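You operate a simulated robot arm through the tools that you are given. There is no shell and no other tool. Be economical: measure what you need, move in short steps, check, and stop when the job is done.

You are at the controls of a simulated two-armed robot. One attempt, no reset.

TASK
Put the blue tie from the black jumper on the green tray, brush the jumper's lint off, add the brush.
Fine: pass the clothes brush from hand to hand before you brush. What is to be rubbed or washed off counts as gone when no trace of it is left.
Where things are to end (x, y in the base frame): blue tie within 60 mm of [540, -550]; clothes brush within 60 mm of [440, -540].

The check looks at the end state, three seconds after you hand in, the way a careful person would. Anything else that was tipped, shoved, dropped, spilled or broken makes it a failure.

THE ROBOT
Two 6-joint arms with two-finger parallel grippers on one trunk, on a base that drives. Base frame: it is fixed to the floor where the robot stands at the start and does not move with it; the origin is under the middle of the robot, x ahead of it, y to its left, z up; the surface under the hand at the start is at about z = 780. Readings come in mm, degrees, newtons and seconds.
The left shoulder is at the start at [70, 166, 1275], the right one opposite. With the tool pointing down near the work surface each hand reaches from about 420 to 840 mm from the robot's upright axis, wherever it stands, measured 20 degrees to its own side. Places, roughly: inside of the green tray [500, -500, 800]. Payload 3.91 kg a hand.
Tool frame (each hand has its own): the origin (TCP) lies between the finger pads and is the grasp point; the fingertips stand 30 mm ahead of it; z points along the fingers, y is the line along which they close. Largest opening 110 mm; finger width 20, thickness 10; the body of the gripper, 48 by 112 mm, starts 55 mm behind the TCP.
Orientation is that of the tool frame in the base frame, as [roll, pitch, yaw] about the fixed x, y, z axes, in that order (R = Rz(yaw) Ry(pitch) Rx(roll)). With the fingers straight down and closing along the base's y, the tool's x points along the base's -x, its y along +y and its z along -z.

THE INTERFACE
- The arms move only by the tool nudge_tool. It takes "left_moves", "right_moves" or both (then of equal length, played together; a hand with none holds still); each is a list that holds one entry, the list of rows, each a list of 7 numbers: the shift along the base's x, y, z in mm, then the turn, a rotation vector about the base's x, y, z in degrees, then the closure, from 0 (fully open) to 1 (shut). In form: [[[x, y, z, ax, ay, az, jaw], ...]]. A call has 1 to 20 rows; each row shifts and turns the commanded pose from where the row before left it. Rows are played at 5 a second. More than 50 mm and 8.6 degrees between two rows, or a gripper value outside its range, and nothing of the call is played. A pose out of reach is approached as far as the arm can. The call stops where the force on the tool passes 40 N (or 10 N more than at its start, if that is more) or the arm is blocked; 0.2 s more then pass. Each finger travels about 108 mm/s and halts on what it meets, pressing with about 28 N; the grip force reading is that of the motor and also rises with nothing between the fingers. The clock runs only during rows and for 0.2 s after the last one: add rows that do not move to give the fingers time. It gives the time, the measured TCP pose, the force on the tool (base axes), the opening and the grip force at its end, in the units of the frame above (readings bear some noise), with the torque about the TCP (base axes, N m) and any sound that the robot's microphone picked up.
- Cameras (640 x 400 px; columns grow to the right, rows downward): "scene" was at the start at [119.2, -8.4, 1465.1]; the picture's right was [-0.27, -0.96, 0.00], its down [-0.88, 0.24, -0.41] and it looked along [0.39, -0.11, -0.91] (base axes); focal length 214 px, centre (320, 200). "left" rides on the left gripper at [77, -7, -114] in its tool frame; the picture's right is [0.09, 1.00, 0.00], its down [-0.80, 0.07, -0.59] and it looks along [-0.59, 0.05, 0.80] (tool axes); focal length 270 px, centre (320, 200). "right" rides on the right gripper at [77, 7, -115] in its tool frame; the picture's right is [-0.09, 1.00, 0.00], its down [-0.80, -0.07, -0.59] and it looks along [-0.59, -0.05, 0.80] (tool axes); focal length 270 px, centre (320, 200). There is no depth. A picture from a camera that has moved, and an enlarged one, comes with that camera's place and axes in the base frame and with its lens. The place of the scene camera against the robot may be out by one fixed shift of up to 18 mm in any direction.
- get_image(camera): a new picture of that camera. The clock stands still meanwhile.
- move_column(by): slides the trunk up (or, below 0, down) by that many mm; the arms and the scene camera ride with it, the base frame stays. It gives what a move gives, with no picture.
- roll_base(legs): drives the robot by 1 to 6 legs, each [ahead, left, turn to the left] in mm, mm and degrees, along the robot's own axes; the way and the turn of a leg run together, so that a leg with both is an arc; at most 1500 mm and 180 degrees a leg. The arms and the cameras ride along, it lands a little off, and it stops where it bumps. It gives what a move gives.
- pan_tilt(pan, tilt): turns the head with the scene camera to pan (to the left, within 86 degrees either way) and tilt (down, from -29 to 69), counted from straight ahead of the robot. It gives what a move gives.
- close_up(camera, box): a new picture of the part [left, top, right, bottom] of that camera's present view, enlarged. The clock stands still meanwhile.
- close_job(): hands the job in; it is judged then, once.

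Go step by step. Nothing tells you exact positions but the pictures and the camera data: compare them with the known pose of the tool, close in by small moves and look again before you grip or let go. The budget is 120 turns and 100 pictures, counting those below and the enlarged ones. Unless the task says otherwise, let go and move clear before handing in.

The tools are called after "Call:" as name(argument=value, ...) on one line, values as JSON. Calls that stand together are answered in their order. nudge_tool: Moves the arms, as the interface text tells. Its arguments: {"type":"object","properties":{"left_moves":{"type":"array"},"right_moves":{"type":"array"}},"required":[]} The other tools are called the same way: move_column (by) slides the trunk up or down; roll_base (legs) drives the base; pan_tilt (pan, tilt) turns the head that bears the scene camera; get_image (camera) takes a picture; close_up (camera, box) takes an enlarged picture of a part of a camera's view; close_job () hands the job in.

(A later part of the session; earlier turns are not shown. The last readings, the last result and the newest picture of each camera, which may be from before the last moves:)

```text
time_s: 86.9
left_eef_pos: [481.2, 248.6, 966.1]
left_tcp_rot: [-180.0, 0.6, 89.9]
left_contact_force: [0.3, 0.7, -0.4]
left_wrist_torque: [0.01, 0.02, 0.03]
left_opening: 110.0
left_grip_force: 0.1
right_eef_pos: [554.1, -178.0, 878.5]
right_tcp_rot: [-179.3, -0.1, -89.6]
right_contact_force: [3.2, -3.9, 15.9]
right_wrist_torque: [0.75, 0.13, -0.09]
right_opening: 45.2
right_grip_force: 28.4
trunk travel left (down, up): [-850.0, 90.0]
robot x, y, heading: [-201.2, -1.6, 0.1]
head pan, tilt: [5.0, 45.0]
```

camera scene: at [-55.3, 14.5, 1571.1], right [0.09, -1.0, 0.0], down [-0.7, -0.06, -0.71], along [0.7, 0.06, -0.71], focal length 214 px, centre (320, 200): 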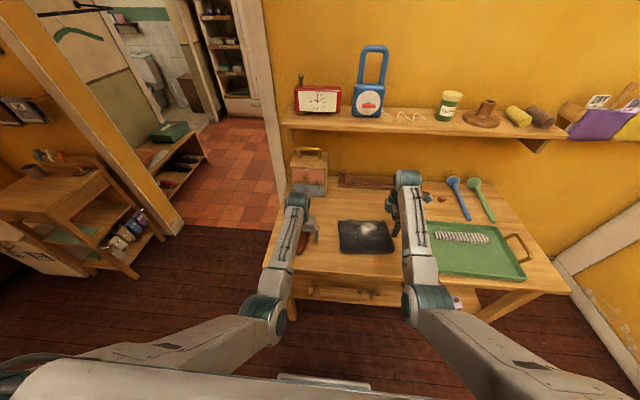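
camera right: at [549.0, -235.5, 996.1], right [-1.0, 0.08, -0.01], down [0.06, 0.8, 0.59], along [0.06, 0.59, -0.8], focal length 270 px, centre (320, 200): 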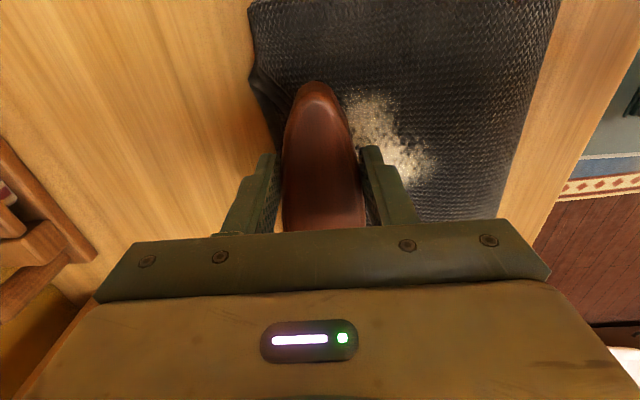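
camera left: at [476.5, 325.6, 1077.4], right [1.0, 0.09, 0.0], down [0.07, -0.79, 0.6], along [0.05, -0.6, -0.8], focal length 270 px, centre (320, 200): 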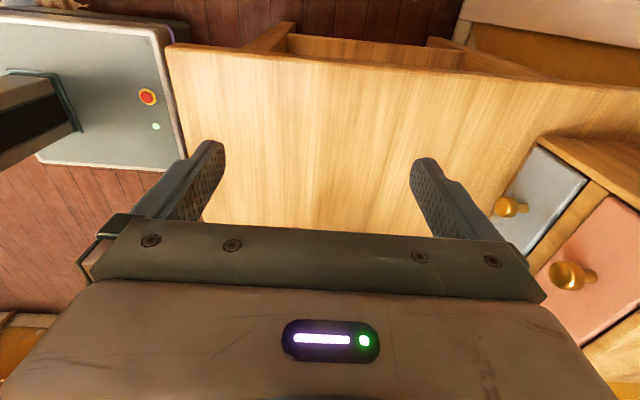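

Call:
nudge_tool(right_moves=[[[-8, 0, 1, 0, 0, 0, 1], [-10, 0, 0, 0, 0, 0, 1], [-10, 0, 0, 0, 0, 0, 1], [-10, 0, 0, 0, 0, 0, 1], [-10, 0, 0, 0, 0, 0, 1], [-10, 0, 0, 0, 0, 0, 1], [-10, 0, 0, 0, 0, 0, 1], [-10, 0, 0, 0, 0, 0, 1], [-10, 0, 0, 0, 0, 0, 1], [-10, 0, 0, 0, 0, 0, 1], [0, 0, 0, 0, 0, 0, 1]]])

Call:
get_image(camera="right")

Call:
close_up(camera="scene", box=[300, 170, 420, 270])

```text
time_s: 89.3
left_eef_pos: [482.1, 248.8, 964.9]
left_tcp_rot: [-179.9, 0.7, 90.0]
left_contact_force: [-0.6, -0.6, -0.8]
left_wrist_torque: [0.0, 0.0, 0.01]
left_opening: 109.8
left_grip_force: 0.0
right_eef_pos: [457.0, -177.5, 878.0]
right_tcp_rot: [-179.4, -0.2, -89.5]
right_contact_force: [9.7, -1.1, 21.2]
right_wrist_torque: [0.21, -0.12, -0.11]
right_opening: 45.2
right_grip_force: 27.8
trunk travel left (down, up): [-850.0, 90.0]
robot x, y, heading: [-193.5, 3.1, 0.1]
head pan, tilt: [5.0, 45.0]
```

```text
46 pictures are left
camera right: at [450.0, -254.8, 992.2], right [-1.0, 0.08, -0.01], down [0.06, 0.8, 0.59], along [0.06, 0.59, -0.81], focal length 270 px, centre (320, 200)
```

right: 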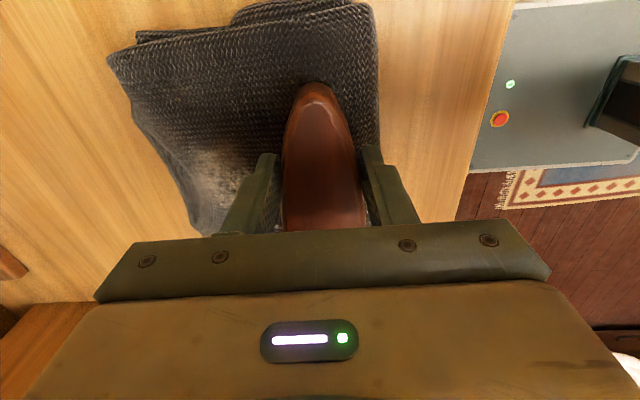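

```text
4.00 times, centred on (360, 220) of scene
camera zoom: at [-57.3, 15.3, 1571.4], right [0.09, -1.0, 0.0], down [-0.7, -0.06, -0.71], along [0.71, 0.06, -0.71], focal length 858 px, centre (160, 120)
```

zoom: 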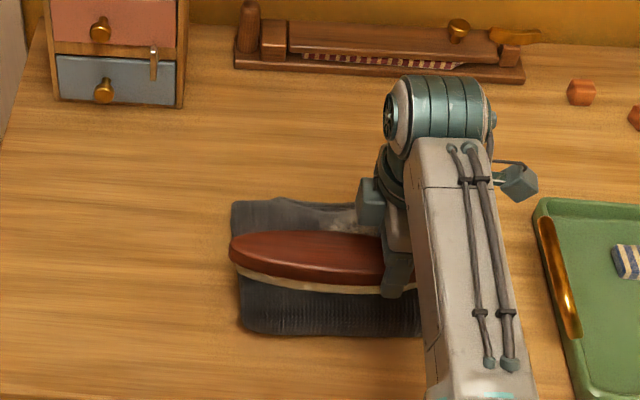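

The lint is nearly gone after one stroke and the jumper stayed. I lift, return and stroke again, slightly shifted toward the faint rest.

Call:
nudge_tool(right_moves=[[[0, 0, 15, 0, 0, 0, 1], [35, 5, 5, 0, 0, 0, 1], [35, 5, 0, 0, 0, 0, 1], [35, 5, 0, 0, 0, 0, 1], [0, 0, -12, 0, 0, 0, 1], [0, 0, -5, 0, 0, 0, 1], [0, 0, -3, 0, 0, 0, 1], [-10, 0, 0, 0, 0, 0, 1], [-10, 0, 0, 0, 0, 0, 1], [-10, 0, 0, 0, 0, 0, 1], [-10, 0, 0, 0, 0, 0, 1], [-10, 0, 0, 0, 0, 0, 1], [-10, 0, 0, 0, 0, 0, 1], [-10, 0, 0, 0, 0, 0, 1], [-10, 0, 0, 0, 0, 0, 1], [-10, 0, 0, 0, 0, 0, 1], [-10, 0, 0, 0, 0, 0, 1], [0, 0, 20, 0, 0, 0, 1], [0, -30, 40, 0, 0, 0, 1], [0, -30, 20, 0, 0, 0, 1], [0, 0, 0, 0, 0, 0, 1]]])

```text
refused: the rows must be a list of 1 to 20 entries
```

Call:
nudge_tool(right_moves=[[[0, 0, 15, 0, 0, 0, 1], [35, 5, 5, 0, 0, 0, 1], [35, 5, 0, 0, 0, 0, 1], [35, 5, 0, 0, 0, 0, 1], [0, 0, -12, 0, 0, 0, 1], [0, 0, -5, 0, 0, 0, 1], [0, 0, -3, 0, 0, 0, 1], [-10, 0, 0, 0, 0, 0, 1], [-10, 0, 0, 0, 0, 0, 1], [-10, 0, 0, 0, 0, 0, 1], [-10, 0, 0, 0, 0, 0, 1], [-10, 0, 0, 0, 0, 0, 1], [-10, 0, 0, 0, 0, 0, 1], [-10, 0, 0, 0, 0, 0, 1], [-10, 0, 0, 0, 0, 0, 1], [-10, 0, 0, 0, 0, 0, 1], [-10, 0, 0, 0, 0, 0, 1], [0, 0, 20, 0, 0, 0, 1], [0, -30, 40, 0, 0, 0, 1], [0, -30, 20, 0, 0, 0, 1]]])

Call:
get_image(camera="right")

Call:
close_up(camera="scene", box=[310, 190, 410, 270])

```text
time_s: 93.5
left_eef_pos: [482.5, 246.9, 966.0]
left_tcp_rot: [-179.9, 0.6, 90.1]
left_contact_force: [-0.5, -0.1, -0.4]
left_wrist_torque: [0.0, -0.01, -0.01]
left_opening: 110.0
left_grip_force: 0.0
right_eef_pos: [460.6, -225.5, 956.1]
right_tcp_rot: [-179.6, 0.0, -89.6]
right_contact_force: [0.0, -0.9, -0.4]
right_wrist_torque: [-0.04, 0.01, 0.0]
right_opening: 45.4
right_grip_force: 28.5
trunk travel left (down, up): [-850.0, 90.0]
robot x, y, heading: [-199.1, -0.6, 0.1]
head pan, tilt: [5.0, 45.0]
```

```text
44 pictures are left
camera right: at [455.4, -302.2, 1070.4], right [-1.0, 0.08, -0.01], down [0.06, 0.8, 0.59], along [0.05, 0.59, -0.8], focal length 270 px, centre (320, 200)
```

right: 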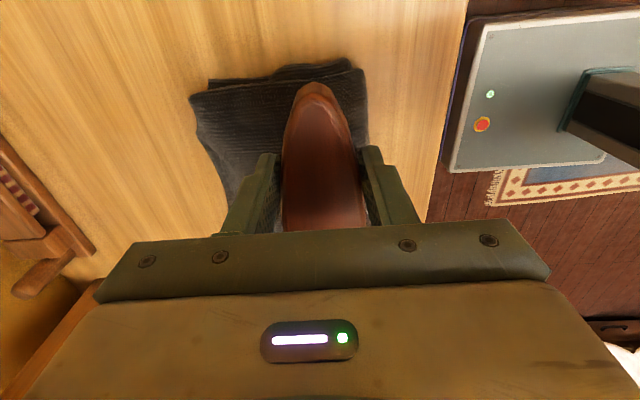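

```text
5.00 times, centred on (360, 230) of scene
camera zoom: at [-55.3, 12.1, 1571.0], right [0.09, -1.0, 0.0], down [-0.7, -0.06, -0.71], along [0.7, 0.06, -0.71], focal length 1072 px, centre (120, 50)
```

zoom: 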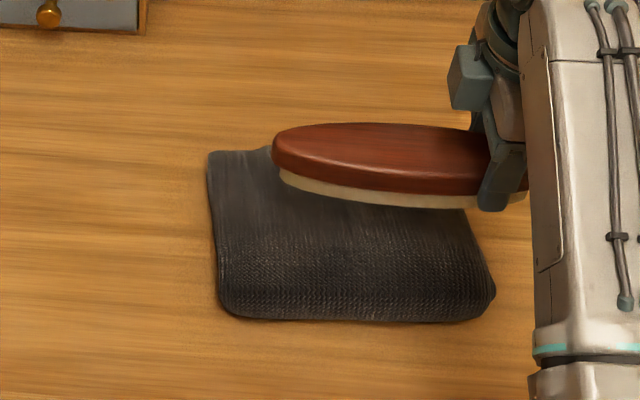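

I move the brush toward the tray to see the jumper unobstructed.

Call:
nudge_tool(right_moves=[[[0, -45, 0, 0, 0, 0, 1], [0, -45, 0, 0, 0, 0, 1], [0, -45, 0, 0, 0, 0, 1], [0, -45, 0, 0, 0, 0, 1], [0, -45, 0, 0, 0, 0, 1], [0, 0, 0, 0, 0, 0, 1]]])

Call:
close_up(camera="scene", box=[320, 200, 410, 265])

Call:
close_up(camera="scene", box=[250, 150, 560, 330])

```text
time_s: 94.9
left_eef_pos: [484.1, 249.4, 964.8]
left_tcp_rot: [-180.0, 0.7, 90.0]
left_contact_force: [0.0, 0.0, -0.8]
left_wrist_torque: [-0.03, -0.03, -0.02]
left_opening: 109.7
left_grip_force: 0.1
right_eef_pos: [460.7, -446.9, 955.3]
right_tcp_rot: [-179.4, 0.0, -89.6]
right_contact_force: [-0.7, 0.7, -0.9]
right_wrist_torque: [-0.1, -0.01, -0.01]
right_opening: 45.1
right_grip_force: 27.9
trunk travel left (down, up): [-850.0, 90.0]
robot x, y, heading: [-201.8, 0.5, -0.0]
head pan, tilt: [5.0, 45.0]
```

```text
6.15 times, centred on (365, 232) of scene
camera zoom: at [-54.8, 15.7, 1571.0], right [0.09, -1.0, 0.0], down [-0.7, -0.06, -0.71], along [0.7, 0.06, -0.71], focal length 1320 px, centre (43, 0)
```

zoom: 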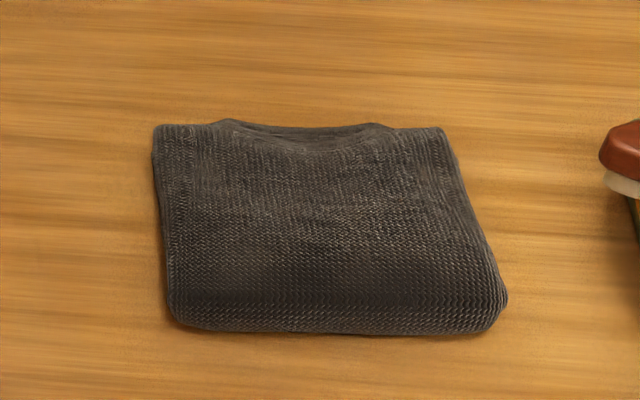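

```text
2.06 times, centred on (405, 240) of scene
camera zoom: at [-54.8, 15.7, 1571.0], right [0.09, -1.0, 0.0], down [-0.7, -0.06, -0.71], along [0.7, 0.06, -0.71], focal length 443 px, centre (144, 117)
```

zoom: 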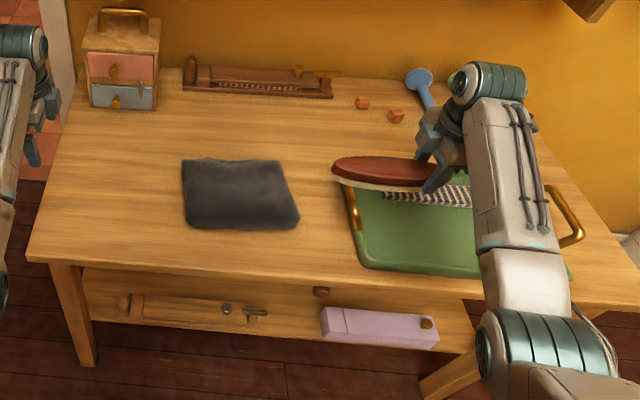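

Jumper looks clean; I check for a faint residue.

Call:
close_up(camera="scene", box=[340, 212, 385, 243])

```text
12.90 times, centred on (362, 228) of scene
camera zoom: at [-54.8, 15.7, 1571.0], right [0.09, -1.0, 0.0], down [-0.7, -0.06, -0.71], along [0.7, 0.06, -0.71], focal length 2767 px, centre (-228, -155)
```

zoom: 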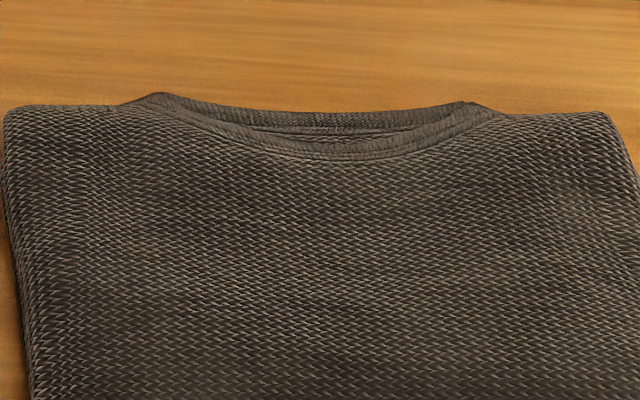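

Call:
close_up(camera="scene", box=[370, 215, 400, 240])

Call:
get_image(camera="right")

```text
16.00 times, centred on (385, 228) of scene
camera zoom: at [-54.8, 15.7, 1571.0], right [0.09, -1.0, 0.0], down [-0.7, -0.06, -0.71], along [0.7, 0.06, -0.71], focal length 3432 px, centre (-720, -240)
```

zoom: 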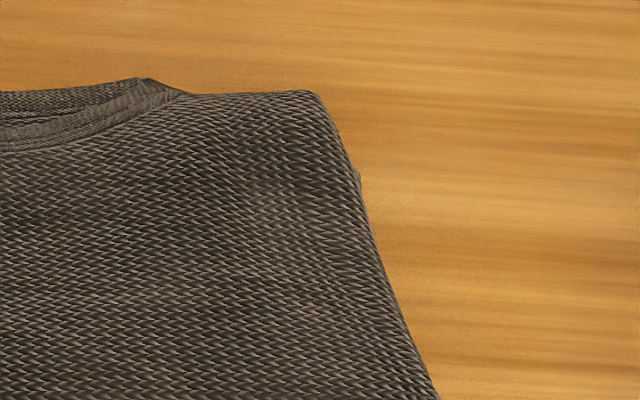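

```text
38 pictures are left
camera right: at [455.6, -524.5, 1070.0], right [-1.0, 0.08, -0.01], down [0.06, 0.8, 0.59], along [0.06, 0.59, -0.81], focal length 270 px, centre (320, 200)
```

right: 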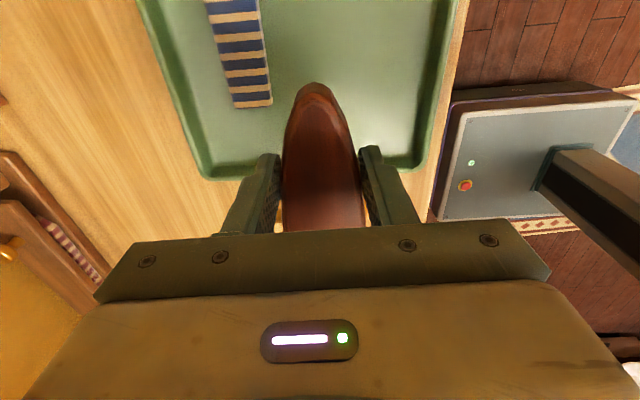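

There is a faint smear near the right shoulder of the jumper; I make another stroke covering that side to be sure.

Call:
nudge_tool(right_moves=[[[16, 41, -8, 0, 0, 0, 1], [16, 41, -8, 0, 0, 0, 1], [16, 41, -8, 0, 0, 0, 1], [16, 41, -8, 0, 0, 0, 1], [16, 41, -8, 0, 0, 0, 1], [16, 41, -8, 0, 0, 0, 1], [0, 0, -20, 0, 0, 0, 1], [0, 0, -6, 0, 0, 0, 1], [0, 0, -3, 0, 0, 0, 1], [-11, 0, 0, 0, 0, 0, 1], [-11, 0, 0, 0, 0, 0, 1], [-11, 0, 0, 0, 0, 0, 1], [-11, 0, 0, 0, 0, 0, 1], [-11, 0, 0, 0, 0, 0, 1], [-11, 0, 0, 0, 0, 0, 1], [-11, 0, 0, 0, 0, 0, 1], [-11, 0, 0, 0, 0, 0, 1], [-11, 0, 0, 0, 0, 0, 1], [0, 0, 0, 0, 0, 0, 1]]])

Call:
nudge_tool(right_moves=[[[0, 0, 15, 0, 0, 0, 1], [35, 10, 5, 0, 0, 0, 1], [35, 10, 0, 0, 0, 0, 1], [28, 10, 0, 0, 0, 0, 1], [0, 0, -12, 0, 0, 0, 1], [0, 0, -5, 0, 0, 0, 1], [0, 0, -3, 0, 0, 0, 1], [-11, 0, 0, 0, 0, 0, 1], [-11, 0, 0, 0, 0, 0, 1], [-11, 0, 0, 0, 0, 0, 1], [-11, 0, 0, 0, 0, 0, 1], [-11, 0, 0, 0, 0, 0, 1], [-11, 0, 0, 0, 0, 0, 1], [-11, 0, 0, 0, 0, 0, 1], [-11, 0, 0, 0, 0, 0, 1], [-11, 0, 0, 0, 0, 0, 1], [0, 0, 20, 0, 0, 0, 1], [0, -30, 40, 0, 0, 0, 1], [0, -40, 20, 0, 0, 0, 1]]])

Call:
nudge_tool(right_moves=[[[0, -45, 0, 0, 0, 0, 1], [0, -45, 0, 0, 0, 0, 1], [0, -45, 0, 0, 0, 0, 1], [0, -45, 0, 0, 0, 0, 1], [-4, -45, 0, 0, 0, 0, 1], [-4, -45, 0, 0, 0, 0, 1], [-4, -40, 0, 0, 0, 0, 1], [0, 0, 0, 0, 0, 0, 1]]])

Call:
close_up(camera="scene", box=[320, 200, 410, 265])

Call:
close_up(camera="scene", box=[350, 180, 540, 300])

Call:
get_image(camera="right")

```text
time_s: 98.9
left_eef_pos: [483.6, 248.9, 966.5]
left_tcp_rot: [-179.9, 0.7, 90.0]
left_contact_force: [-0.4, -0.3, -0.7]
left_wrist_torque: [-0.01, 0.0, 0.0]
left_opening: 109.9
left_grip_force: 0.1
right_eef_pos: [458.1, -201.5, 879.1]
right_tcp_rot: [-179.5, -0.2, -89.6]
right_contact_force: [0.2, -0.1, -1.2]
right_wrist_torque: [-0.1, 0.03, 0.0]
right_opening: 45.0
right_grip_force: 27.9
trunk travel left (down, up): [-850.0, 90.0]
robot x, y, heading: [-196.3, 0.3, 0.0]
head pan, tilt: [5.0, 45.0]
```

```text
time_s: 102.9
left_eef_pos: [482.8, 247.4, 965.8]
left_tcp_rot: [-179.9, 0.5, 90.0]
left_contact_force: [-0.4, 0.1, 0.0]
left_wrist_torque: [0.02, 0.03, -0.03]
left_opening: 109.8
left_grip_force: 0.0
right_eef_pos: [456.9, -245.0, 958.0]
right_tcp_rot: [-179.5, -0.1, -89.5]
right_contact_force: [0.0, 0.1, -1.4]
right_wrist_torque: [-0.1, -0.01, 0.0]
right_opening: 45.1
right_grip_force: 28.1
trunk travel left (down, up): [-850.0, 90.0]
robot x, y, heading: [-197.4, 0.1, -0.1]
head pan, tilt: [5.0, 45.0]
```

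```text
time_s: 104.7
left_eef_pos: [483.9, 247.8, 963.9]
left_tcp_rot: [-179.9, 0.8, 89.9]
left_contact_force: [-0.5, 0.3, -0.6]
left_wrist_torque: [-0.01, -0.02, 0.0]
left_opening: 109.7
left_grip_force: 0.0
right_eef_pos: [445.2, -551.0, 958.7]
right_tcp_rot: [-179.4, -0.1, -89.6]
right_contact_force: [0.2, 0.3, -2.6]
right_wrist_torque: [-0.08, 0.0, -0.02]
right_opening: 45.2
right_grip_force: 28.1
trunk travel left (down, up): [-850.0, 90.0]
robot x, y, heading: [-200.6, 0.2, -0.1]
head pan, tilt: [5.0, 45.0]
```

```text
6.15 times, centred on (365, 232) of scene
camera zoom: at [-54.9, 14.6, 1571.1], right [0.09, -1.0, 0.0], down [-0.7, -0.06, -0.71], along [0.7, 0.06, -0.71], focal length 1320 px, centre (43, 0)
```

zoom: 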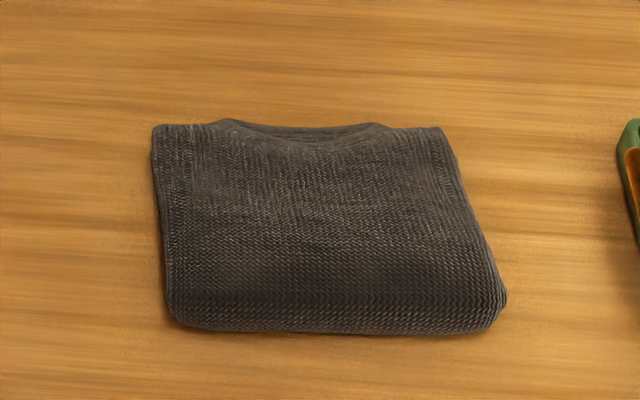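

```text
3.33 times, centred on (445, 240) of scene
camera zoom: at [-54.9, 14.6, 1571.1], right [0.09, -1.0, 0.0], down [-0.7, -0.06, -0.71], along [0.7, 0.06, -0.71], focal length 715 px, centre (-97, 67)
```

zoom: 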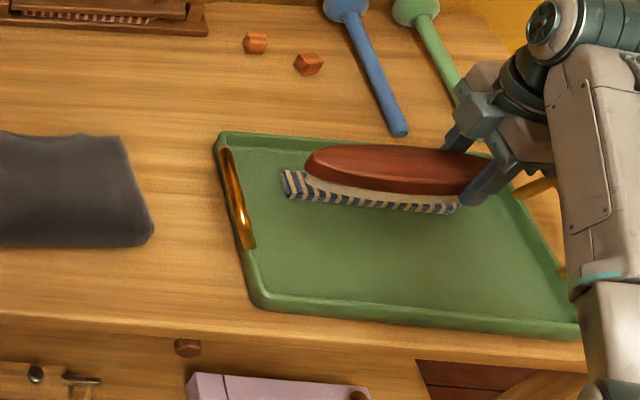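

```text
35 pictures are left
camera right: at [440.4, -628.7, 1073.7], right [-1.0, 0.08, -0.01], down [0.06, 0.8, 0.59], along [0.06, 0.59, -0.8], focal length 270 px, centre (320, 200)
```

right: 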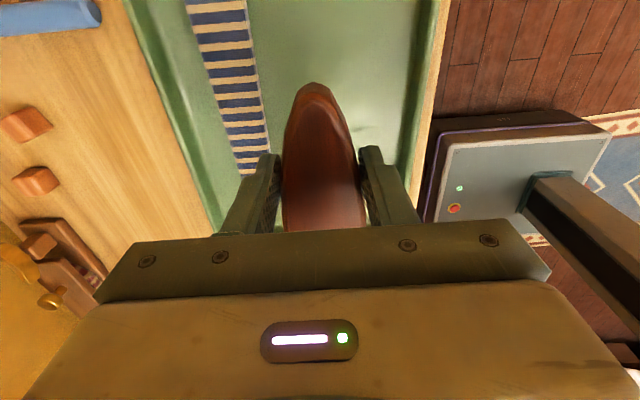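

I compare the earlier smear region again.

Call:
close_up(camera="scene", box=[370, 215, 400, 240])

Call:
close_up(camera="scene", box=[340, 212, 385, 243])

```text
16.00 times, centred on (385, 228) of scene
camera zoom: at [-54.9, 14.6, 1571.1], right [0.09, -1.0, 0.0], down [-0.7, -0.06, -0.71], along [0.7, 0.06, -0.71], focal length 3432 px, centre (-720, -240)
```

zoom: 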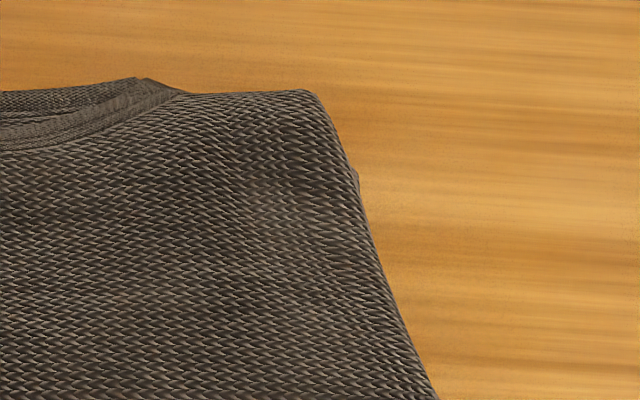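

```text
12.90 times, centred on (362, 228) of scene
camera zoom: at [-54.9, 14.6, 1571.1], right [0.09, -1.0, 0.0], down [-0.7, -0.06, -0.71], along [0.7, 0.06, -0.71], focal length 2767 px, centre (-228, -155)
```

zoom: 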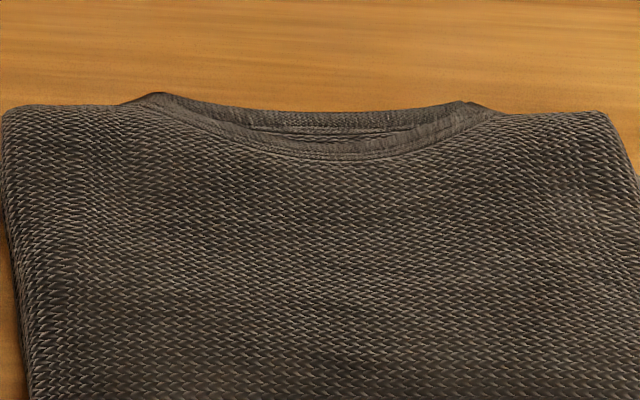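

A faint spot remains at the same place, maybe just texture. On the way to one firmer stroke I look with the right wrist camera.

Call:
nudge_tool(right_moves=[[[0, 45, 0, 0, 0, 0, 1], [0, 45, 0, 0, 0, 0, 1], [0, 45, 0, 0, 0, 0, 1], [0, 45, 0, 0, 0, 0, 1], [0, 45, 0, 0, 0, 0, 1], [0, 45, -30, 0, 0, 0, 1], [0, 0, -20, 0, 0, 0, 1], [0, 0, 0, 0, 0, 0, 1]]])

Call:
close_up(camera="right", box=[120, 0, 420, 190])

```text
refused: row 6 steps farther than a row can; nothing moved
```

```text
2.11 times, centred on (270, 95) of right
camera zoom: at [440.4, -628.7, 1073.7], right [-1.0, 0.08, -0.01], down [0.06, 0.8, 0.59], along [0.06, 0.59, -0.8], focal length 569 px, centre (425, 421)
```

zoom: 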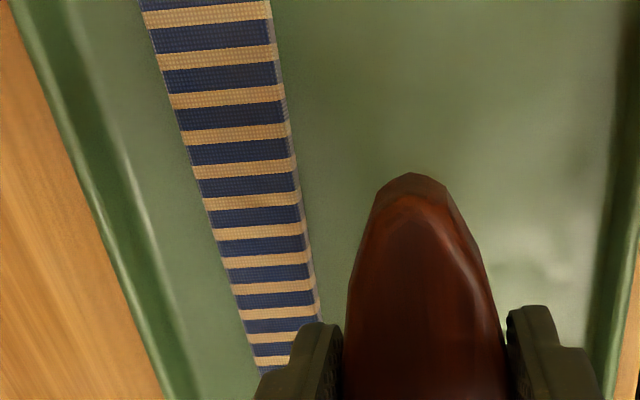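

Call:
nudge_tool(right_moves=[[[0, 45, 0, 0, 0, 0, 1], [0, 45, 0, 0, 0, 0, 1], [0, 45, 0, 0, 0, 0, 1], [0, 45, 0, 0, 0, 0, 1], [0, 45, 0, 0, 0, 0, 1], [0, 35, -15, 0, 0, 0, 1], [0, 0, -25, 0, 0, 0, 1], [0, 0, 0, 0, 0, 0, 1]]])

Call:
close_up(camera="right", box=[120, 0, 420, 190])

```text
time_s: 106.5
left_eef_pos: [483.9, 249.3, 964.7]
left_tcp_rot: [-179.9, 0.8, 90.1]
left_contact_force: [0.5, 0.3, 0.0]
left_wrist_torque: [0.02, 0.0, 0.03]
left_opening: 109.9
left_grip_force: 0.0
right_eef_pos: [444.8, -291.7, 919.8]
right_tcp_rot: [-179.6, -0.2, -89.6]
right_contact_force: [-0.5, -0.4, -0.9]
right_wrist_torque: [-0.09, 0.01, 0.03]
right_opening: 45.2
right_grip_force: 28.6
trunk travel left (down, up): [-850.0, 90.0]
robot x, y, heading: [-203.0, 0.3, -0.0]
head pan, tilt: [5.0, 45.0]
```

```text
2.11 times, centred on (270, 95) of right
camera zoom: at [439.0, -369.0, 1033.3], right [-1.0, 0.08, -0.01], down [0.06, 0.8, 0.59], along [0.05, 0.59, -0.8], focal length 569 px, centre (425, 421)
```

zoom: 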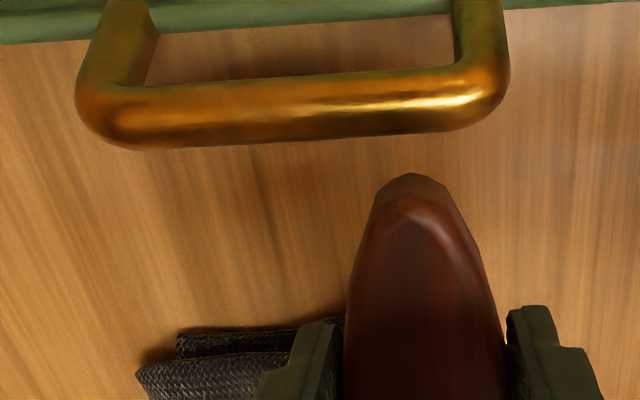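

I go for the firmer stroke: position and touch first.

Call:
nudge_tool(right_moves=[[[37, 29, 0, 0, 0, 0, 1], [37, 29, 0, 0, 0, 0, 1], [37, 28, 0, 0, 0, 0, 1], [0, 0, -20, 0, 0, 0, 1], [0, 0, -17, 0, 0, 0, 1], [0, 0, -3, 0, 0, 0, 1], [0, 0, -2, 0, 0, 0, 1], [0, 0, -2, 0, 0, 0, 1], [0, 0, 0, 0, 0, 0, 1]]])

Call:
close_up(camera="right", box=[220, 0, 520, 190])

```text
time_s: 108.5
left_eef_pos: [480.5, 248.0, 966.5]
left_tcp_rot: [-180.0, 0.6, 90.0]
left_contact_force: [-0.1, 0.1, 0.3]
left_wrist_torque: [0.04, -0.01, 0.02]
left_opening: 110.0
left_grip_force: 0.1
right_eef_pos: [556.1, -205.5, 879.2]
right_tcp_rot: [-179.2, -0.1, -89.6]
right_contact_force: [8.2, -3.6, 21.1]
right_wrist_torque: [0.48, -0.01, -0.15]
right_opening: 45.2
right_grip_force: 28.6
trunk travel left (down, up): [-850.0, 90.0]
robot x, y, heading: [-198.1, 2.0, 0.1]
head pan, tilt: [5.0, 45.0]
```

```text
2.11 times, centred on (370, 95) of right
camera zoom: at [549.9, -283.3, 992.9], right [-1.0, 0.08, -0.02], down [0.06, 0.8, 0.59], along [0.06, 0.59, -0.8], focal length 569 px, centre (215, 421)
```

zoom: 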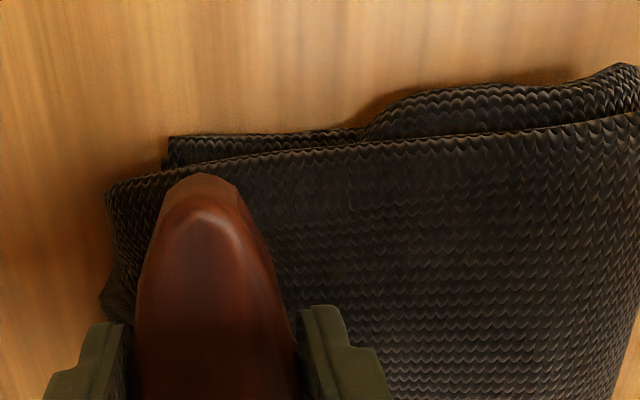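

Contact at 21 N and the visible cloth is clean. I do the stroke and then lift.

Call:
nudge_tool(right_moves=[[[-10, 0, 0, 0, 0, 0, 1], [-10, 0, 0, 0, 0, 0, 1], [-10, 0, 0, 0, 0, 0, 1], [-10, 0, 0, 0, 0, 0, 1], [-10, 0, 0, 0, 0, 0, 1], [-10, 0, 0, 0, 0, 0, 1], [-10, 0, 0, 0, 0, 0, 1], [-10, 0, 0, 0, 0, 0, 1], [-10, 0, 0, 0, 0, 0, 1], [0, 0, 0, 0, 0, 0, 1], [0, 0, 20, 0, 0, 0, 1], [0, 0, 40, 0, 0, 0, 1], [0, -40, 20, 0, 0, 0, 1], [0, -45, 0, 0, 0, 0, 1], [0, -45, 0, 0, 0, 0, 1], [0, -45, 0, 0, 0, 0, 1], [0, -45, 0, 0, 0, 0, 1], [-5, -45, 0, 0, 0, 0, 1], [-5, -45, 0, 0, 0, 0, 1], [-5, -45, 0, 0, 0, 0, 1]]])

Call:
nudge_tool(right_moves=[[[-5, -30, 0, 0, 0, 0, 1], [-5, 0, 0, 0, 0, 0, 1], [0, 0, -40, 0, 0, 0, 1], [0, 0, -20, 0, 0, 0, 1], [0, 0, 0, 0, 0, 0, 1]]])

Call:
get_image(camera="right")

Call:
close_up(camera="scene", box=[320, 180, 540, 310])

Call:
close_up(camera="scene", box=[330, 205, 400, 255])

```text
time_s: 112.7
left_eef_pos: [482.6, 247.1, 965.7]
left_tcp_rot: [-179.8, 0.6, 90.0]
left_contact_force: [-0.2, -0.1, -0.2]
left_wrist_torque: [0.0, 0.0, -0.01]
left_opening: 110.1
left_grip_force: 0.0
right_eef_pos: [450.2, -562.2, 953.6]
right_tcp_rot: [-179.5, 0.0, -89.6]
right_contact_force: [-0.6, 0.3, -2.0]
right_wrist_torque: [-0.09, -0.02, -0.01]
right_opening: 44.9
right_grip_force: 28.3
trunk travel left (down, up): [-850.0, 90.0]
robot x, y, heading: [-196.7, 0.7, -0.0]
head pan, tilt: [5.0, 45.0]
```

```text
time_s: 113.9
left_eef_pos: [482.5, 248.8, 964.4]
left_tcp_rot: [-179.9, 0.7, 89.9]
left_contact_force: [0.6, 0.0, 0.4]
left_wrist_torque: [0.02, -0.02, 0.0]
left_opening: 110.0
left_grip_force: 0.0
right_eef_pos: [440.2, -588.3, 893.9]
right_tcp_rot: [-179.5, -0.1, -89.5]
right_contact_force: [-0.2, 0.2, -0.4]
right_wrist_torque: [-0.04, 0.01, 0.02]
right_opening: 44.8
right_grip_force: 28.0
trunk travel left (down, up): [-850.0, 90.0]
robot x, y, heading: [-198.8, -1.1, -0.2]
head pan, tilt: [5.0, 45.0]
```

```text
29 pictures are left
camera right: at [434.9, -668.1, 1008.6], right [-1.0, 0.08, -0.01], down [0.06, 0.8, 0.59], along [0.06, 0.59, -0.8], focal length 270 px, centre (320, 200)
```

right: 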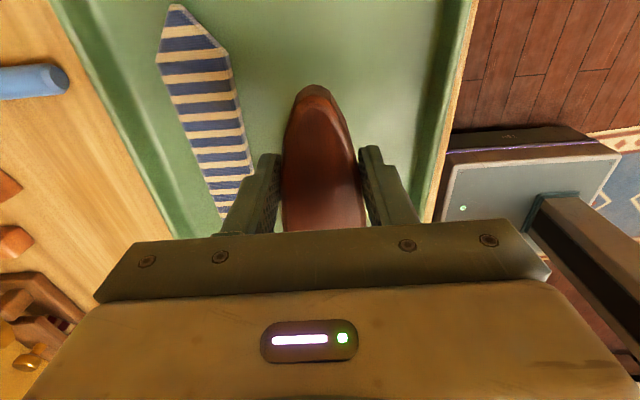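

```text
2.91 times, centred on (430, 245) of scene
camera zoom: at [-55.8, 14.1, 1571.2], right [0.09, -1.0, 0.0], down [-0.7, -0.06, -0.71], along [0.7, 0.06, -0.71], focal length 624 px, centre (0, 69)
```

zoom: 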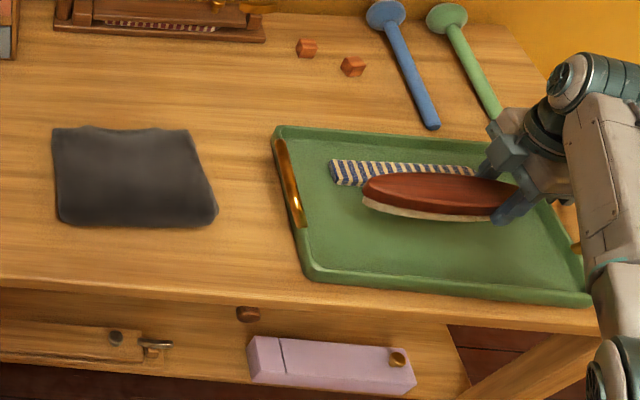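

```text
8.00 times, centred on (365, 230) of scene
camera zoom: at [-55.8, 14.1, 1571.2], right [0.09, -1.0, 0.0], down [-0.7, -0.06, -0.71], along [0.7, 0.06, -0.71], focal length 1716 px, centre (-40, -40)
```

zoom: 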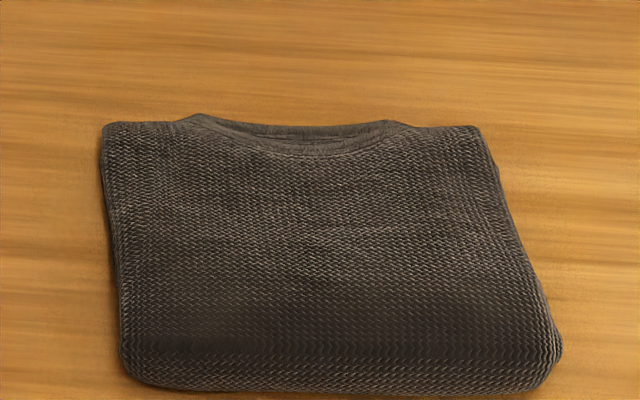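

Jumper is clean. I lower the brush into the tray beside the tie (centre about [440, -535]).

Call:
nudge_tool(right_moves=[[[2, 0, -25, 0, 0, 0, 1], [2, 0, -22, 0, 0, 0, 1], [0, 0, -5, 0, 0, 0, 1], [0, 0, -3, 0, 0, 0, 1], [0, 0, -2, 0, 0, 0, 1], [0, 0, 0, 0, 0, 0, 1]]])

Call:
close_up(camera="scene", box=[400, 210, 540, 300])

```text
time_s: 115.3
left_eef_pos: [482.9, 248.2, 965.2]
left_tcp_rot: [-179.9, 0.7, 90.0]
left_contact_force: [0.8, 0.2, 0.2]
left_wrist_torque: [0.0, 0.0, 0.01]
left_opening: 109.9
left_grip_force: 0.1
right_eef_pos: [446.0, -589.1, 837.6]
right_tcp_rot: [-179.4, -0.1, -89.6]
right_contact_force: [-0.3, 0.3, -1.6]
right_wrist_torque: [-0.1, -0.01, 0.0]
right_opening: 44.9
right_grip_force: 27.9
trunk travel left (down, up): [-850.0, 90.0]
robot x, y, heading: [-200.7, -0.2, -0.0]
head pan, tilt: [5.0, 45.0]
```

```text
4.44 times, centred on (470, 255) of scene
camera zoom: at [-55.2, 14.0, 1571.1], right [0.09, -1.0, 0.0], down [-0.7, -0.06, -0.71], along [0.7, 0.06, -0.71], focal length 953 px, centre (-347, -44)
```

zoom: 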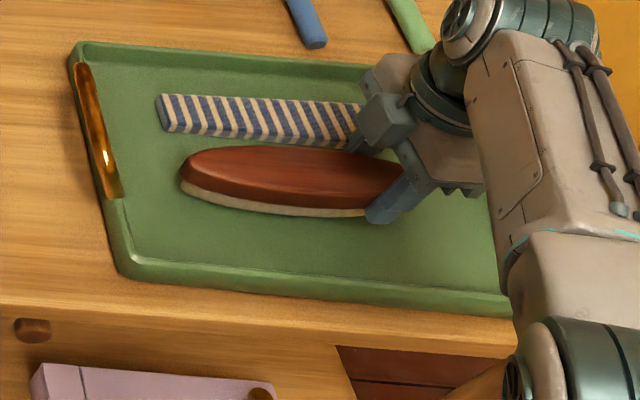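

Nearly down; I lower to light contact.

Call:
nudge_tool(right_moves=[[[-4, 0, -2, 0, 0, 0, 1], [0, 0, -2, 0, 0, 0, 1], [0, 0, -1.5, 0, 0, 0, 1], [0, 0, 0, 0, 0, 0, 1]]])

```text
time_s: 116.3
left_eef_pos: [482.7, 248.1, 965.9]
left_tcp_rot: [179.9, 0.6, 89.9]
left_contact_force: [-0.1, -0.1, 0.0]
left_wrist_torque: [-0.01, 0.0, -0.01]
left_opening: 109.8
left_grip_force: 0.0
right_eef_pos: [439.9, -590.3, 834.5]
right_tcp_rot: [-179.3, -0.2, -89.7]
right_contact_force: [1.0, -3.3, 10.0]
right_wrist_torque: [0.32, 0.15, 0.0]
right_opening: 45.1
right_grip_force: 28.3
trunk travel left (down, up): [-850.0, 90.0]
robot x, y, heading: [-198.3, -2.6, 0.2]
head pan, tilt: [5.0, 45.0]
```

The brush rests on the tray (10 N). I open just enough, lift and move clear.

Call:
nudge_tool(right_moves=[[[0, 0, 0, 0, 0, 0, 0.53], [0, 0, 0, 0, 0, 0, 0.45], [0, 0, 0, 0, 0, 0, 0.45], [0, 0, 15, 0, 0, 0, 0.45], [0, 0, 30, 0, 0, 0, 0.45], [0, 0, 45, 0, 0, 0, 0.45], [-10, 0, 30, 0, 0, 0, 0.3], [-40, 0, 0, 0, 0, 0, 0.3], [-40, 0, 0, 0, 0, 0, 0.3], [-30, 20, 0, 0, 0, 0, 0.3], [0, 0, 0, 0, 0, 0, 0.3]]])

Call:
close_up(camera="scene", box=[300, 160, 580, 330])

Call:
get_image(camera="scene")

```text
time_s: 118.7
left_eef_pos: [484.3, 248.6, 965.5]
left_tcp_rot: [-179.8, 0.6, 90.0]
left_contact_force: [0.0, 0.1, -0.5]
left_wrist_torque: [-0.04, -0.03, 0.02]
left_opening: 109.9
left_grip_force: 0.2
right_eef_pos: [322.2, -570.8, 952.7]
right_tcp_rot: [-179.6, -0.1, -89.7]
right_contact_force: [0.0, -0.7, -0.1]
right_wrist_torque: [0.03, -0.02, 0.0]
right_opening: 77.1
right_grip_force: 0.1
trunk travel left (down, up): [-850.0, 90.0]
robot x, y, heading: [-197.2, -1.2, -0.1]
head pan, tilt: [5.0, 45.0]
```

```text
2.29 times, centred on (440, 245) of scene
camera zoom: at [-54.5, 14.2, 1571.0], right [0.09, -1.0, 0.0], down [-0.7, -0.06, -0.71], along [0.7, 0.06, -0.71], focal length 490 px, centre (46, 97)
```

zoom: 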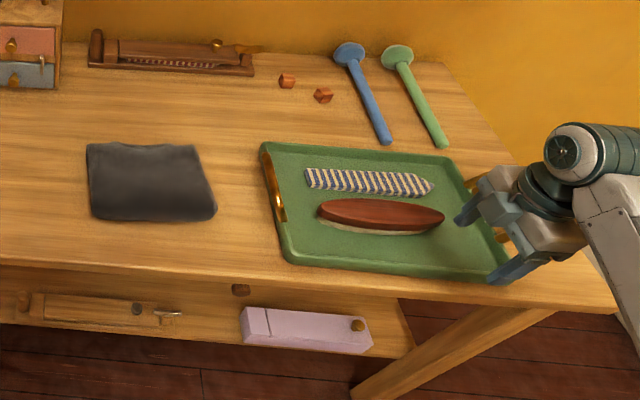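

```text
24 pictures are left
camera scene: at [-54.5, 14.2, 1571.0], right [0.09, -1.0, 0.0], down [-0.7, -0.06, -0.71], along [0.7, 0.06, -0.71], focal length 214 px, centre (320, 200)
```

scene: 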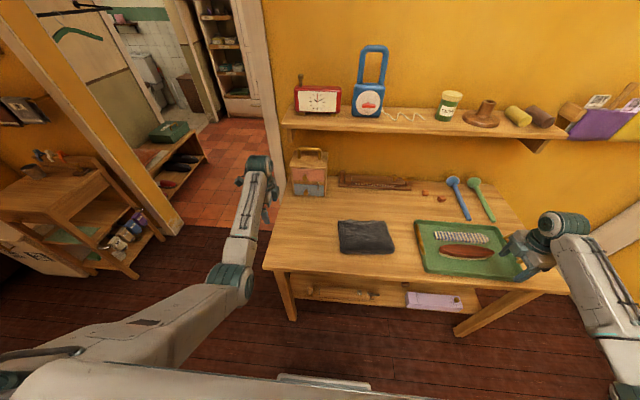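

Tie ≈ [539, -551] and brush ≈ [445, -540] are in the tray. The jumper ended about 30 mm further back than it was, so I'll ease it back with open fingers; first the left retreats and the base goes 100 mm forward.

Call:
nudge_tool(left_moves=[[[-40, 10, 0, 0, 0, 0, 0], [-40, 10, 0, 0, 0, 0, 0], [-40, 10, 0, 0, 0, 0, 0], [-40, 10, 0, 0, 0, 0, 0], [0, 0, 0, 0, 0, 0, 0]]])

Call:
roll_base(legs=[[100, 0, 0]])

Call:
nudge_tool(right_moves=[[[5, 40, 0, 0, 0, -8, 0.2], [5, 40, 0, 0, 0, -8, 0.2], [10, 40, 0, 0, 0, -8, 0.2], [20, 40, 0, 0, 0, -8, 0.2], [25, 40, 0, 0, 0, -8, 0.2], [25, 40, 0, 0, 0, -8, 0.2], [25, 40, 0, 0, 0, -8, 0.2], [25, 40, 0, 0, 0, -8, 0.2], [25, 40, 0, 0, 0, -8, 0.2], [25, 40, 0, 0, 0, -8, 0.2], [10, 24, 0, 0, 0, -4, 0.2], [0, 0, 0, 0, 0, 0, 0.2]]])

Call:
get_image(camera="right")

```text
time_s: 119.9
left_eef_pos: [345.4, 295.0, 919.0]
left_tcp_rot: [179.9, 0.7, 89.9]
left_contact_force: [0.5, 0.6, -0.2]
left_wrist_torque: [0.01, 0.01, -0.01]
left_opening: 110.0
left_grip_force: 0.1
left hand out of reach, approached as far as the arm can: row 2, 3, 4
right_eef_pos: [321.1, -571.3, 951.7]
right_tcp_rot: [-179.6, -0.1, -89.6]
right_contact_force: [0.0, -0.2, -0.3]
right_wrist_torque: [0.0, 0.01, 0.0]
right_opening: 77.2
right_grip_force: 0.1
trunk travel left (down, up): [-850.0, 90.0]
robot x, y, heading: [-198.5, 0.6, -0.2]
head pan, tilt: [5.0, 45.0]
```

```text
time_s: 121.0
left_eef_pos: [443.2, 294.9, 920.3]
left_tcp_rot: [179.8, 0.7, 90.0]
left_contact_force: [-0.6, -0.8, 0.3]
left_wrist_torque: [0.02, 0.01, 0.01]
left_opening: 109.9
left_grip_force: 0.1
right_eef_pos: [419.0, -569.9, 952.9]
right_tcp_rot: [-179.5, -0.1, -89.7]
right_contact_force: [0.5, 0.2, -0.4]
right_wrist_torque: [-0.01, 0.01, -0.01]
right_opening: 76.9
right_grip_force: 0.1
trunk travel left (down, up): [-850.0, 90.0]
robot x, y, heading: [-97.2, 0.3, 0.0]
head pan, tilt: [5.0, 45.0]
```

```text
time_s: 123.6
left_eef_pos: [444.1, 294.3, 920.6]
left_tcp_rot: [179.9, 0.7, 90.0]
left_contact_force: [-0.6, 0.2, -0.5]
left_wrist_torque: [0.0, -0.01, 0.04]
left_opening: 109.7
left_grip_force: 0.0
right_eef_pos: [619.7, -146.7, 953.2]
right_tcp_rot: [-179.5, 0.0, -173.8]
right_contact_force: [0.1, 0.2, 0.1]
right_wrist_torque: [0.04, 0.01, 0.0]
right_opening: 87.9
right_grip_force: 0.1
trunk travel left (down, up): [-850.0, 90.0]
robot x, y, heading: [-100.7, 1.4, -0.2]
head pan, tilt: [5.0, 45.0]
```

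```text
23 pictures are left
camera right: at [545.2, -149.0, 1067.0], right [-0.02, 1.0, -0.01], down [0.8, 0.02, 0.59], along [0.59, 0.01, -0.8], focal length 270 px, centre (320, 200)
```

right: 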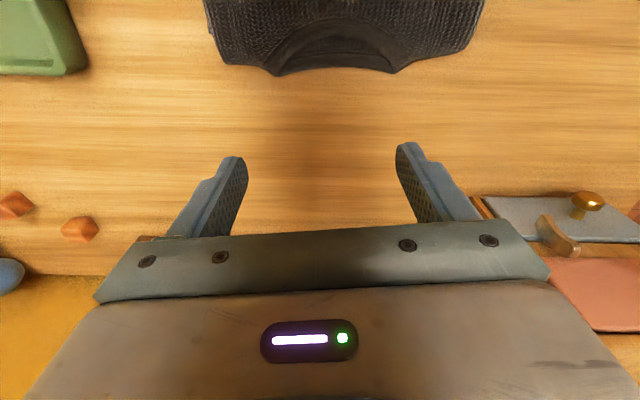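

The space behind the jumper is clear. I centre on the collar, open fully, lower behind the jumper and move in until light contact.

Call:
nudge_tool(right_moves=[[[2, 8, -10, 0, 0, 0, 0], [0, 0, -40, 0, 0, 0, 0], [0, 0, -40, 0, 0, 0, 0], [0, 0, -40, 0, 0, 0, 0], [0, 0, 0, 0, 0, 0, 0]]])

Call:
get_image(camera="right")

```text
time_s: 124.8
left_eef_pos: [443.8, 294.4, 920.2]
left_tcp_rot: [179.8, 0.7, 90.0]
left_contact_force: [-0.2, 0.6, 0.6]
left_wrist_torque: [0.03, 0.01, 0.0]
left_opening: 110.1
left_grip_force: 0.0
right_eef_pos: [623.9, -138.1, 823.1]
right_tcp_rot: [-179.6, -0.1, -173.6]
right_contact_force: [0.4, 0.2, -0.1]
right_wrist_torque: [0.0, 0.01, 0.01]
right_opening: 110.0
right_grip_force: 0.0
trunk travel left (down, up): [-850.0, 90.0]
robot x, y, heading: [-94.4, 1.1, 0.0]
head pan, tilt: [5.0, 45.0]
```

```text
22 pictures are left
camera right: at [547.6, -139.8, 937.8], right [-0.02, 1.0, -0.01], down [0.8, 0.02, 0.59], along [0.59, 0.01, -0.8], focal length 270 px, centre (320, 200)
```

right: 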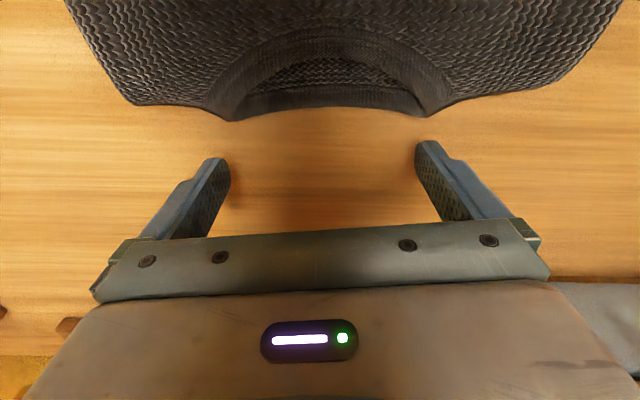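

Call:
nudge_tool(right_moves=[[[-8, 0, 0, 0, 0, 0, 0], [-4, 0, 0, 0, 0, 0, 0], [-4, 0, 0, 0, 0, 0, 0], [-4, 0, 0, 0, 0, 0, 0], [0, 0, 0, 0, 0, 0, 0]]])

Call:
get_image(camera="right")

```text
time_s: 126.0
left_eef_pos: [444.6, 294.2, 919.8]
left_tcp_rot: [179.9, 0.7, 90.0]
left_contact_force: [0.7, 0.9, -0.5]
left_wrist_torque: [0.01, 0.0, 0.01]
left_opening: 109.6
left_grip_force: 0.0
right_eef_pos: [603.4, -138.5, 822.5]
right_tcp_rot: [-179.5, -0.1, -173.6]
right_contact_force: [0.1, 1.7, 0.2]
right_wrist_torque: [0.01, -0.03, 0.02]
right_opening: 110.1
right_grip_force: 0.0
trunk travel left (down, up): [-850.0, 90.0]
robot x, y, heading: [-99.6, 0.6, -0.2]
head pan, tilt: [5.0, 45.0]
```

```text
21 pictures are left
camera right: at [527.5, -140.3, 936.9], right [-0.02, 1.0, -0.01], down [0.8, 0.02, 0.59], along [0.59, 0.01, -0.81], focal length 270 px, centre (320, 200)
```

right: 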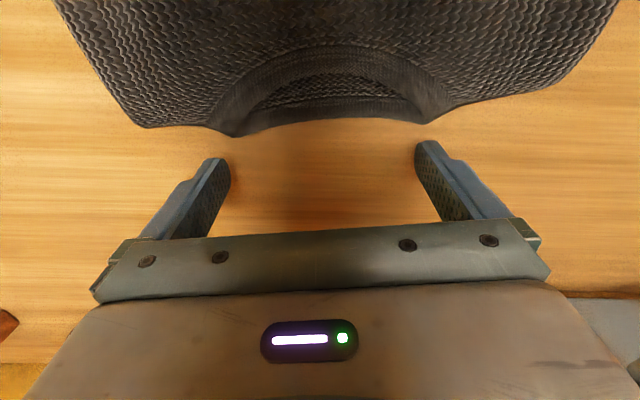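

Call:
nudge_tool(right_moves=[[[-4, 0, 0, 0, 0, 0, 0], [-4, 0, 0, 0, 0, 0, 0], [-4, 0, 0, 0, 0, 0, 0], [0, 0, 0, 0, 0, 0, 0]]])

Call:
get_image(camera="right")

```text
time_s: 127.0
left_eef_pos: [445.4, 294.9, 920.7]
left_tcp_rot: [180.0, 0.7, 90.0]
left_contact_force: [0.1, -0.4, -0.4]
left_wrist_torque: [0.0, 0.0, -0.01]
left_opening: 110.0
left_grip_force: 0.2
right_eef_pos: [589.4, -136.1, 821.2]
right_tcp_rot: [-179.5, -0.1, -173.6]
right_contact_force: [1.8, -0.3, 1.0]
right_wrist_torque: [-0.07, -0.06, 0.04]
right_opening: 110.3
right_grip_force: 0.0
trunk travel left (down, up): [-850.0, 90.0]
robot x, y, heading: [-95.1, 2.0, -0.0]
head pan, tilt: [5.0, 45.0]
```

```text
20 pictures are left
camera right: at [515.3, -140.0, 936.7], right [-0.02, 1.0, -0.01], down [0.8, 0.02, 0.59], along [0.59, 0.01, -0.81], focal length 270 px, centre (320, 200)
```

right: 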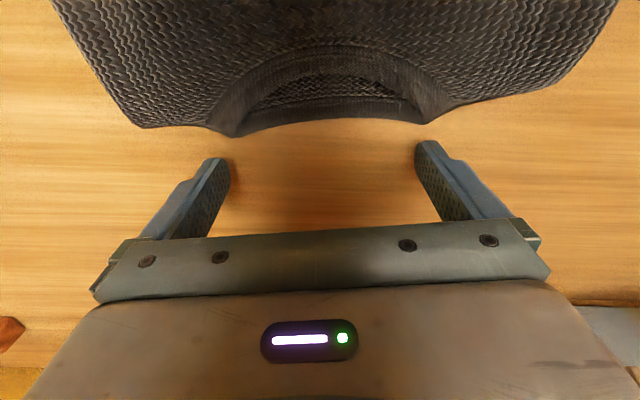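

The jumper is now moving with the hand (about 13 mm so far). I push 18 mm more, then back off and lift.

Call:
nudge_tool(right_moves=[[[-5, 0, 0, 0, 0, 0, 0], [-5, 0, 0, 0, 0, 0, 0], [-5, 0, 0, 0, 0, 0, 0], [-3, 0, 0, 0, 0, 0, 0], [0, 0, 0, 0, 0, 0, 0], [15, 0, 0, 0, 0, 0, 0], [15, 0, 0, 0, 0, 0, 0], [0, 0, 40, 0, 0, 0, 0], [0, 0, 45, 0, 0, 0, 0], [0, 0, 45, 0, 0, 0, 0], [-10, -40, 0, 0, 0, 0, 0], [-10, -40, 0, 0, 0, 0, 0], [-20, -40, 0, 0, 0, 0, 0], [-30, -35, 0, 0, 0, 0, 0], [-30, -35, 0, 0, 0, 0, 0], [-30, -35, 0, 0, 0, 0, 0], [-30, -35, 0, 0, 0, 0, 0], [-30, -30, 0, 0, 0, 0, 0], [0, 0, 0, 0, 0, 0, 0]]])

Call:
get_image(camera="scene")

Call:
close_up(camera="scene", box=[260, 180, 480, 320])

```text
time_s: 131.0
left_eef_pos: [445.3, 294.0, 919.8]
left_tcp_rot: [-179.9, 0.7, 90.0]
left_contact_force: [0.0, -0.4, -0.6]
left_wrist_torque: [-0.01, 0.01, 0.05]
left_opening: 109.8
left_grip_force: 0.1
right_eef_pos: [416.1, -429.0, 947.7]
right_tcp_rot: [-179.6, -0.2, -173.6]
right_contact_force: [0.6, 0.1, 0.2]
right_wrist_torque: [-0.01, 0.0, 0.0]
right_opening: 109.8
right_grip_force: 0.1
right hand out of reach, approached as far as the arm can: row 16
trunk travel left (down, up): [-850.0, 90.0]
robot x, y, heading: [-100.0, 2.4, -0.1]
head pan, tilt: [5.0, 45.0]
```

```text
19 pictures are left
camera scene: at [45.4, 15.6, 1571.0], right [0.09, -1.0, 0.0], down [-0.71, -0.06, -0.71], along [0.7, 0.06, -0.71], focal length 214 px, centre (320, 200)
```

scene: 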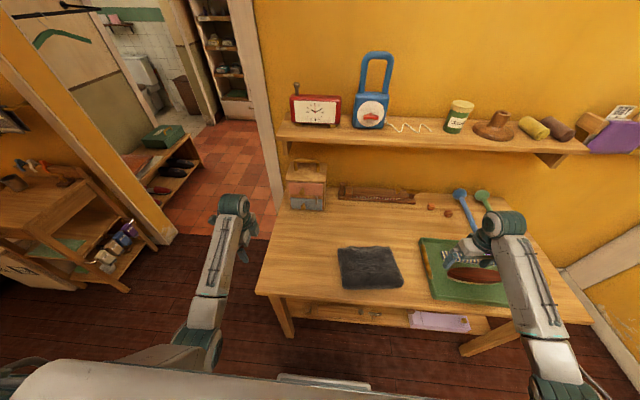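

```text
2.86 times, centred on (370, 250) of scene
camera zoom: at [45.4, 15.6, 1571.0], right [0.09, -1.0, 0.0], down [-0.71, -0.06, -0.71], along [0.7, 0.06, -0.71], focal length 613 px, centre (177, 57)
```

zoom: 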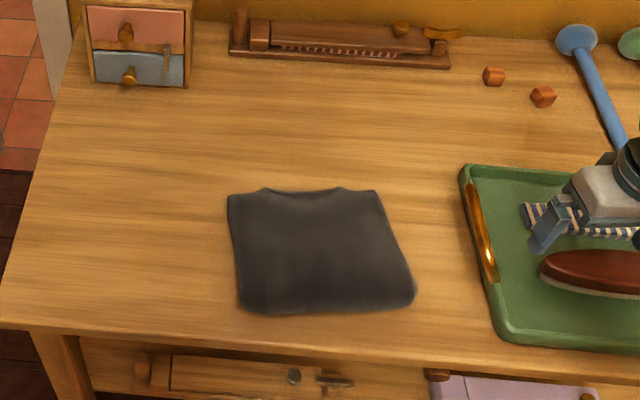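

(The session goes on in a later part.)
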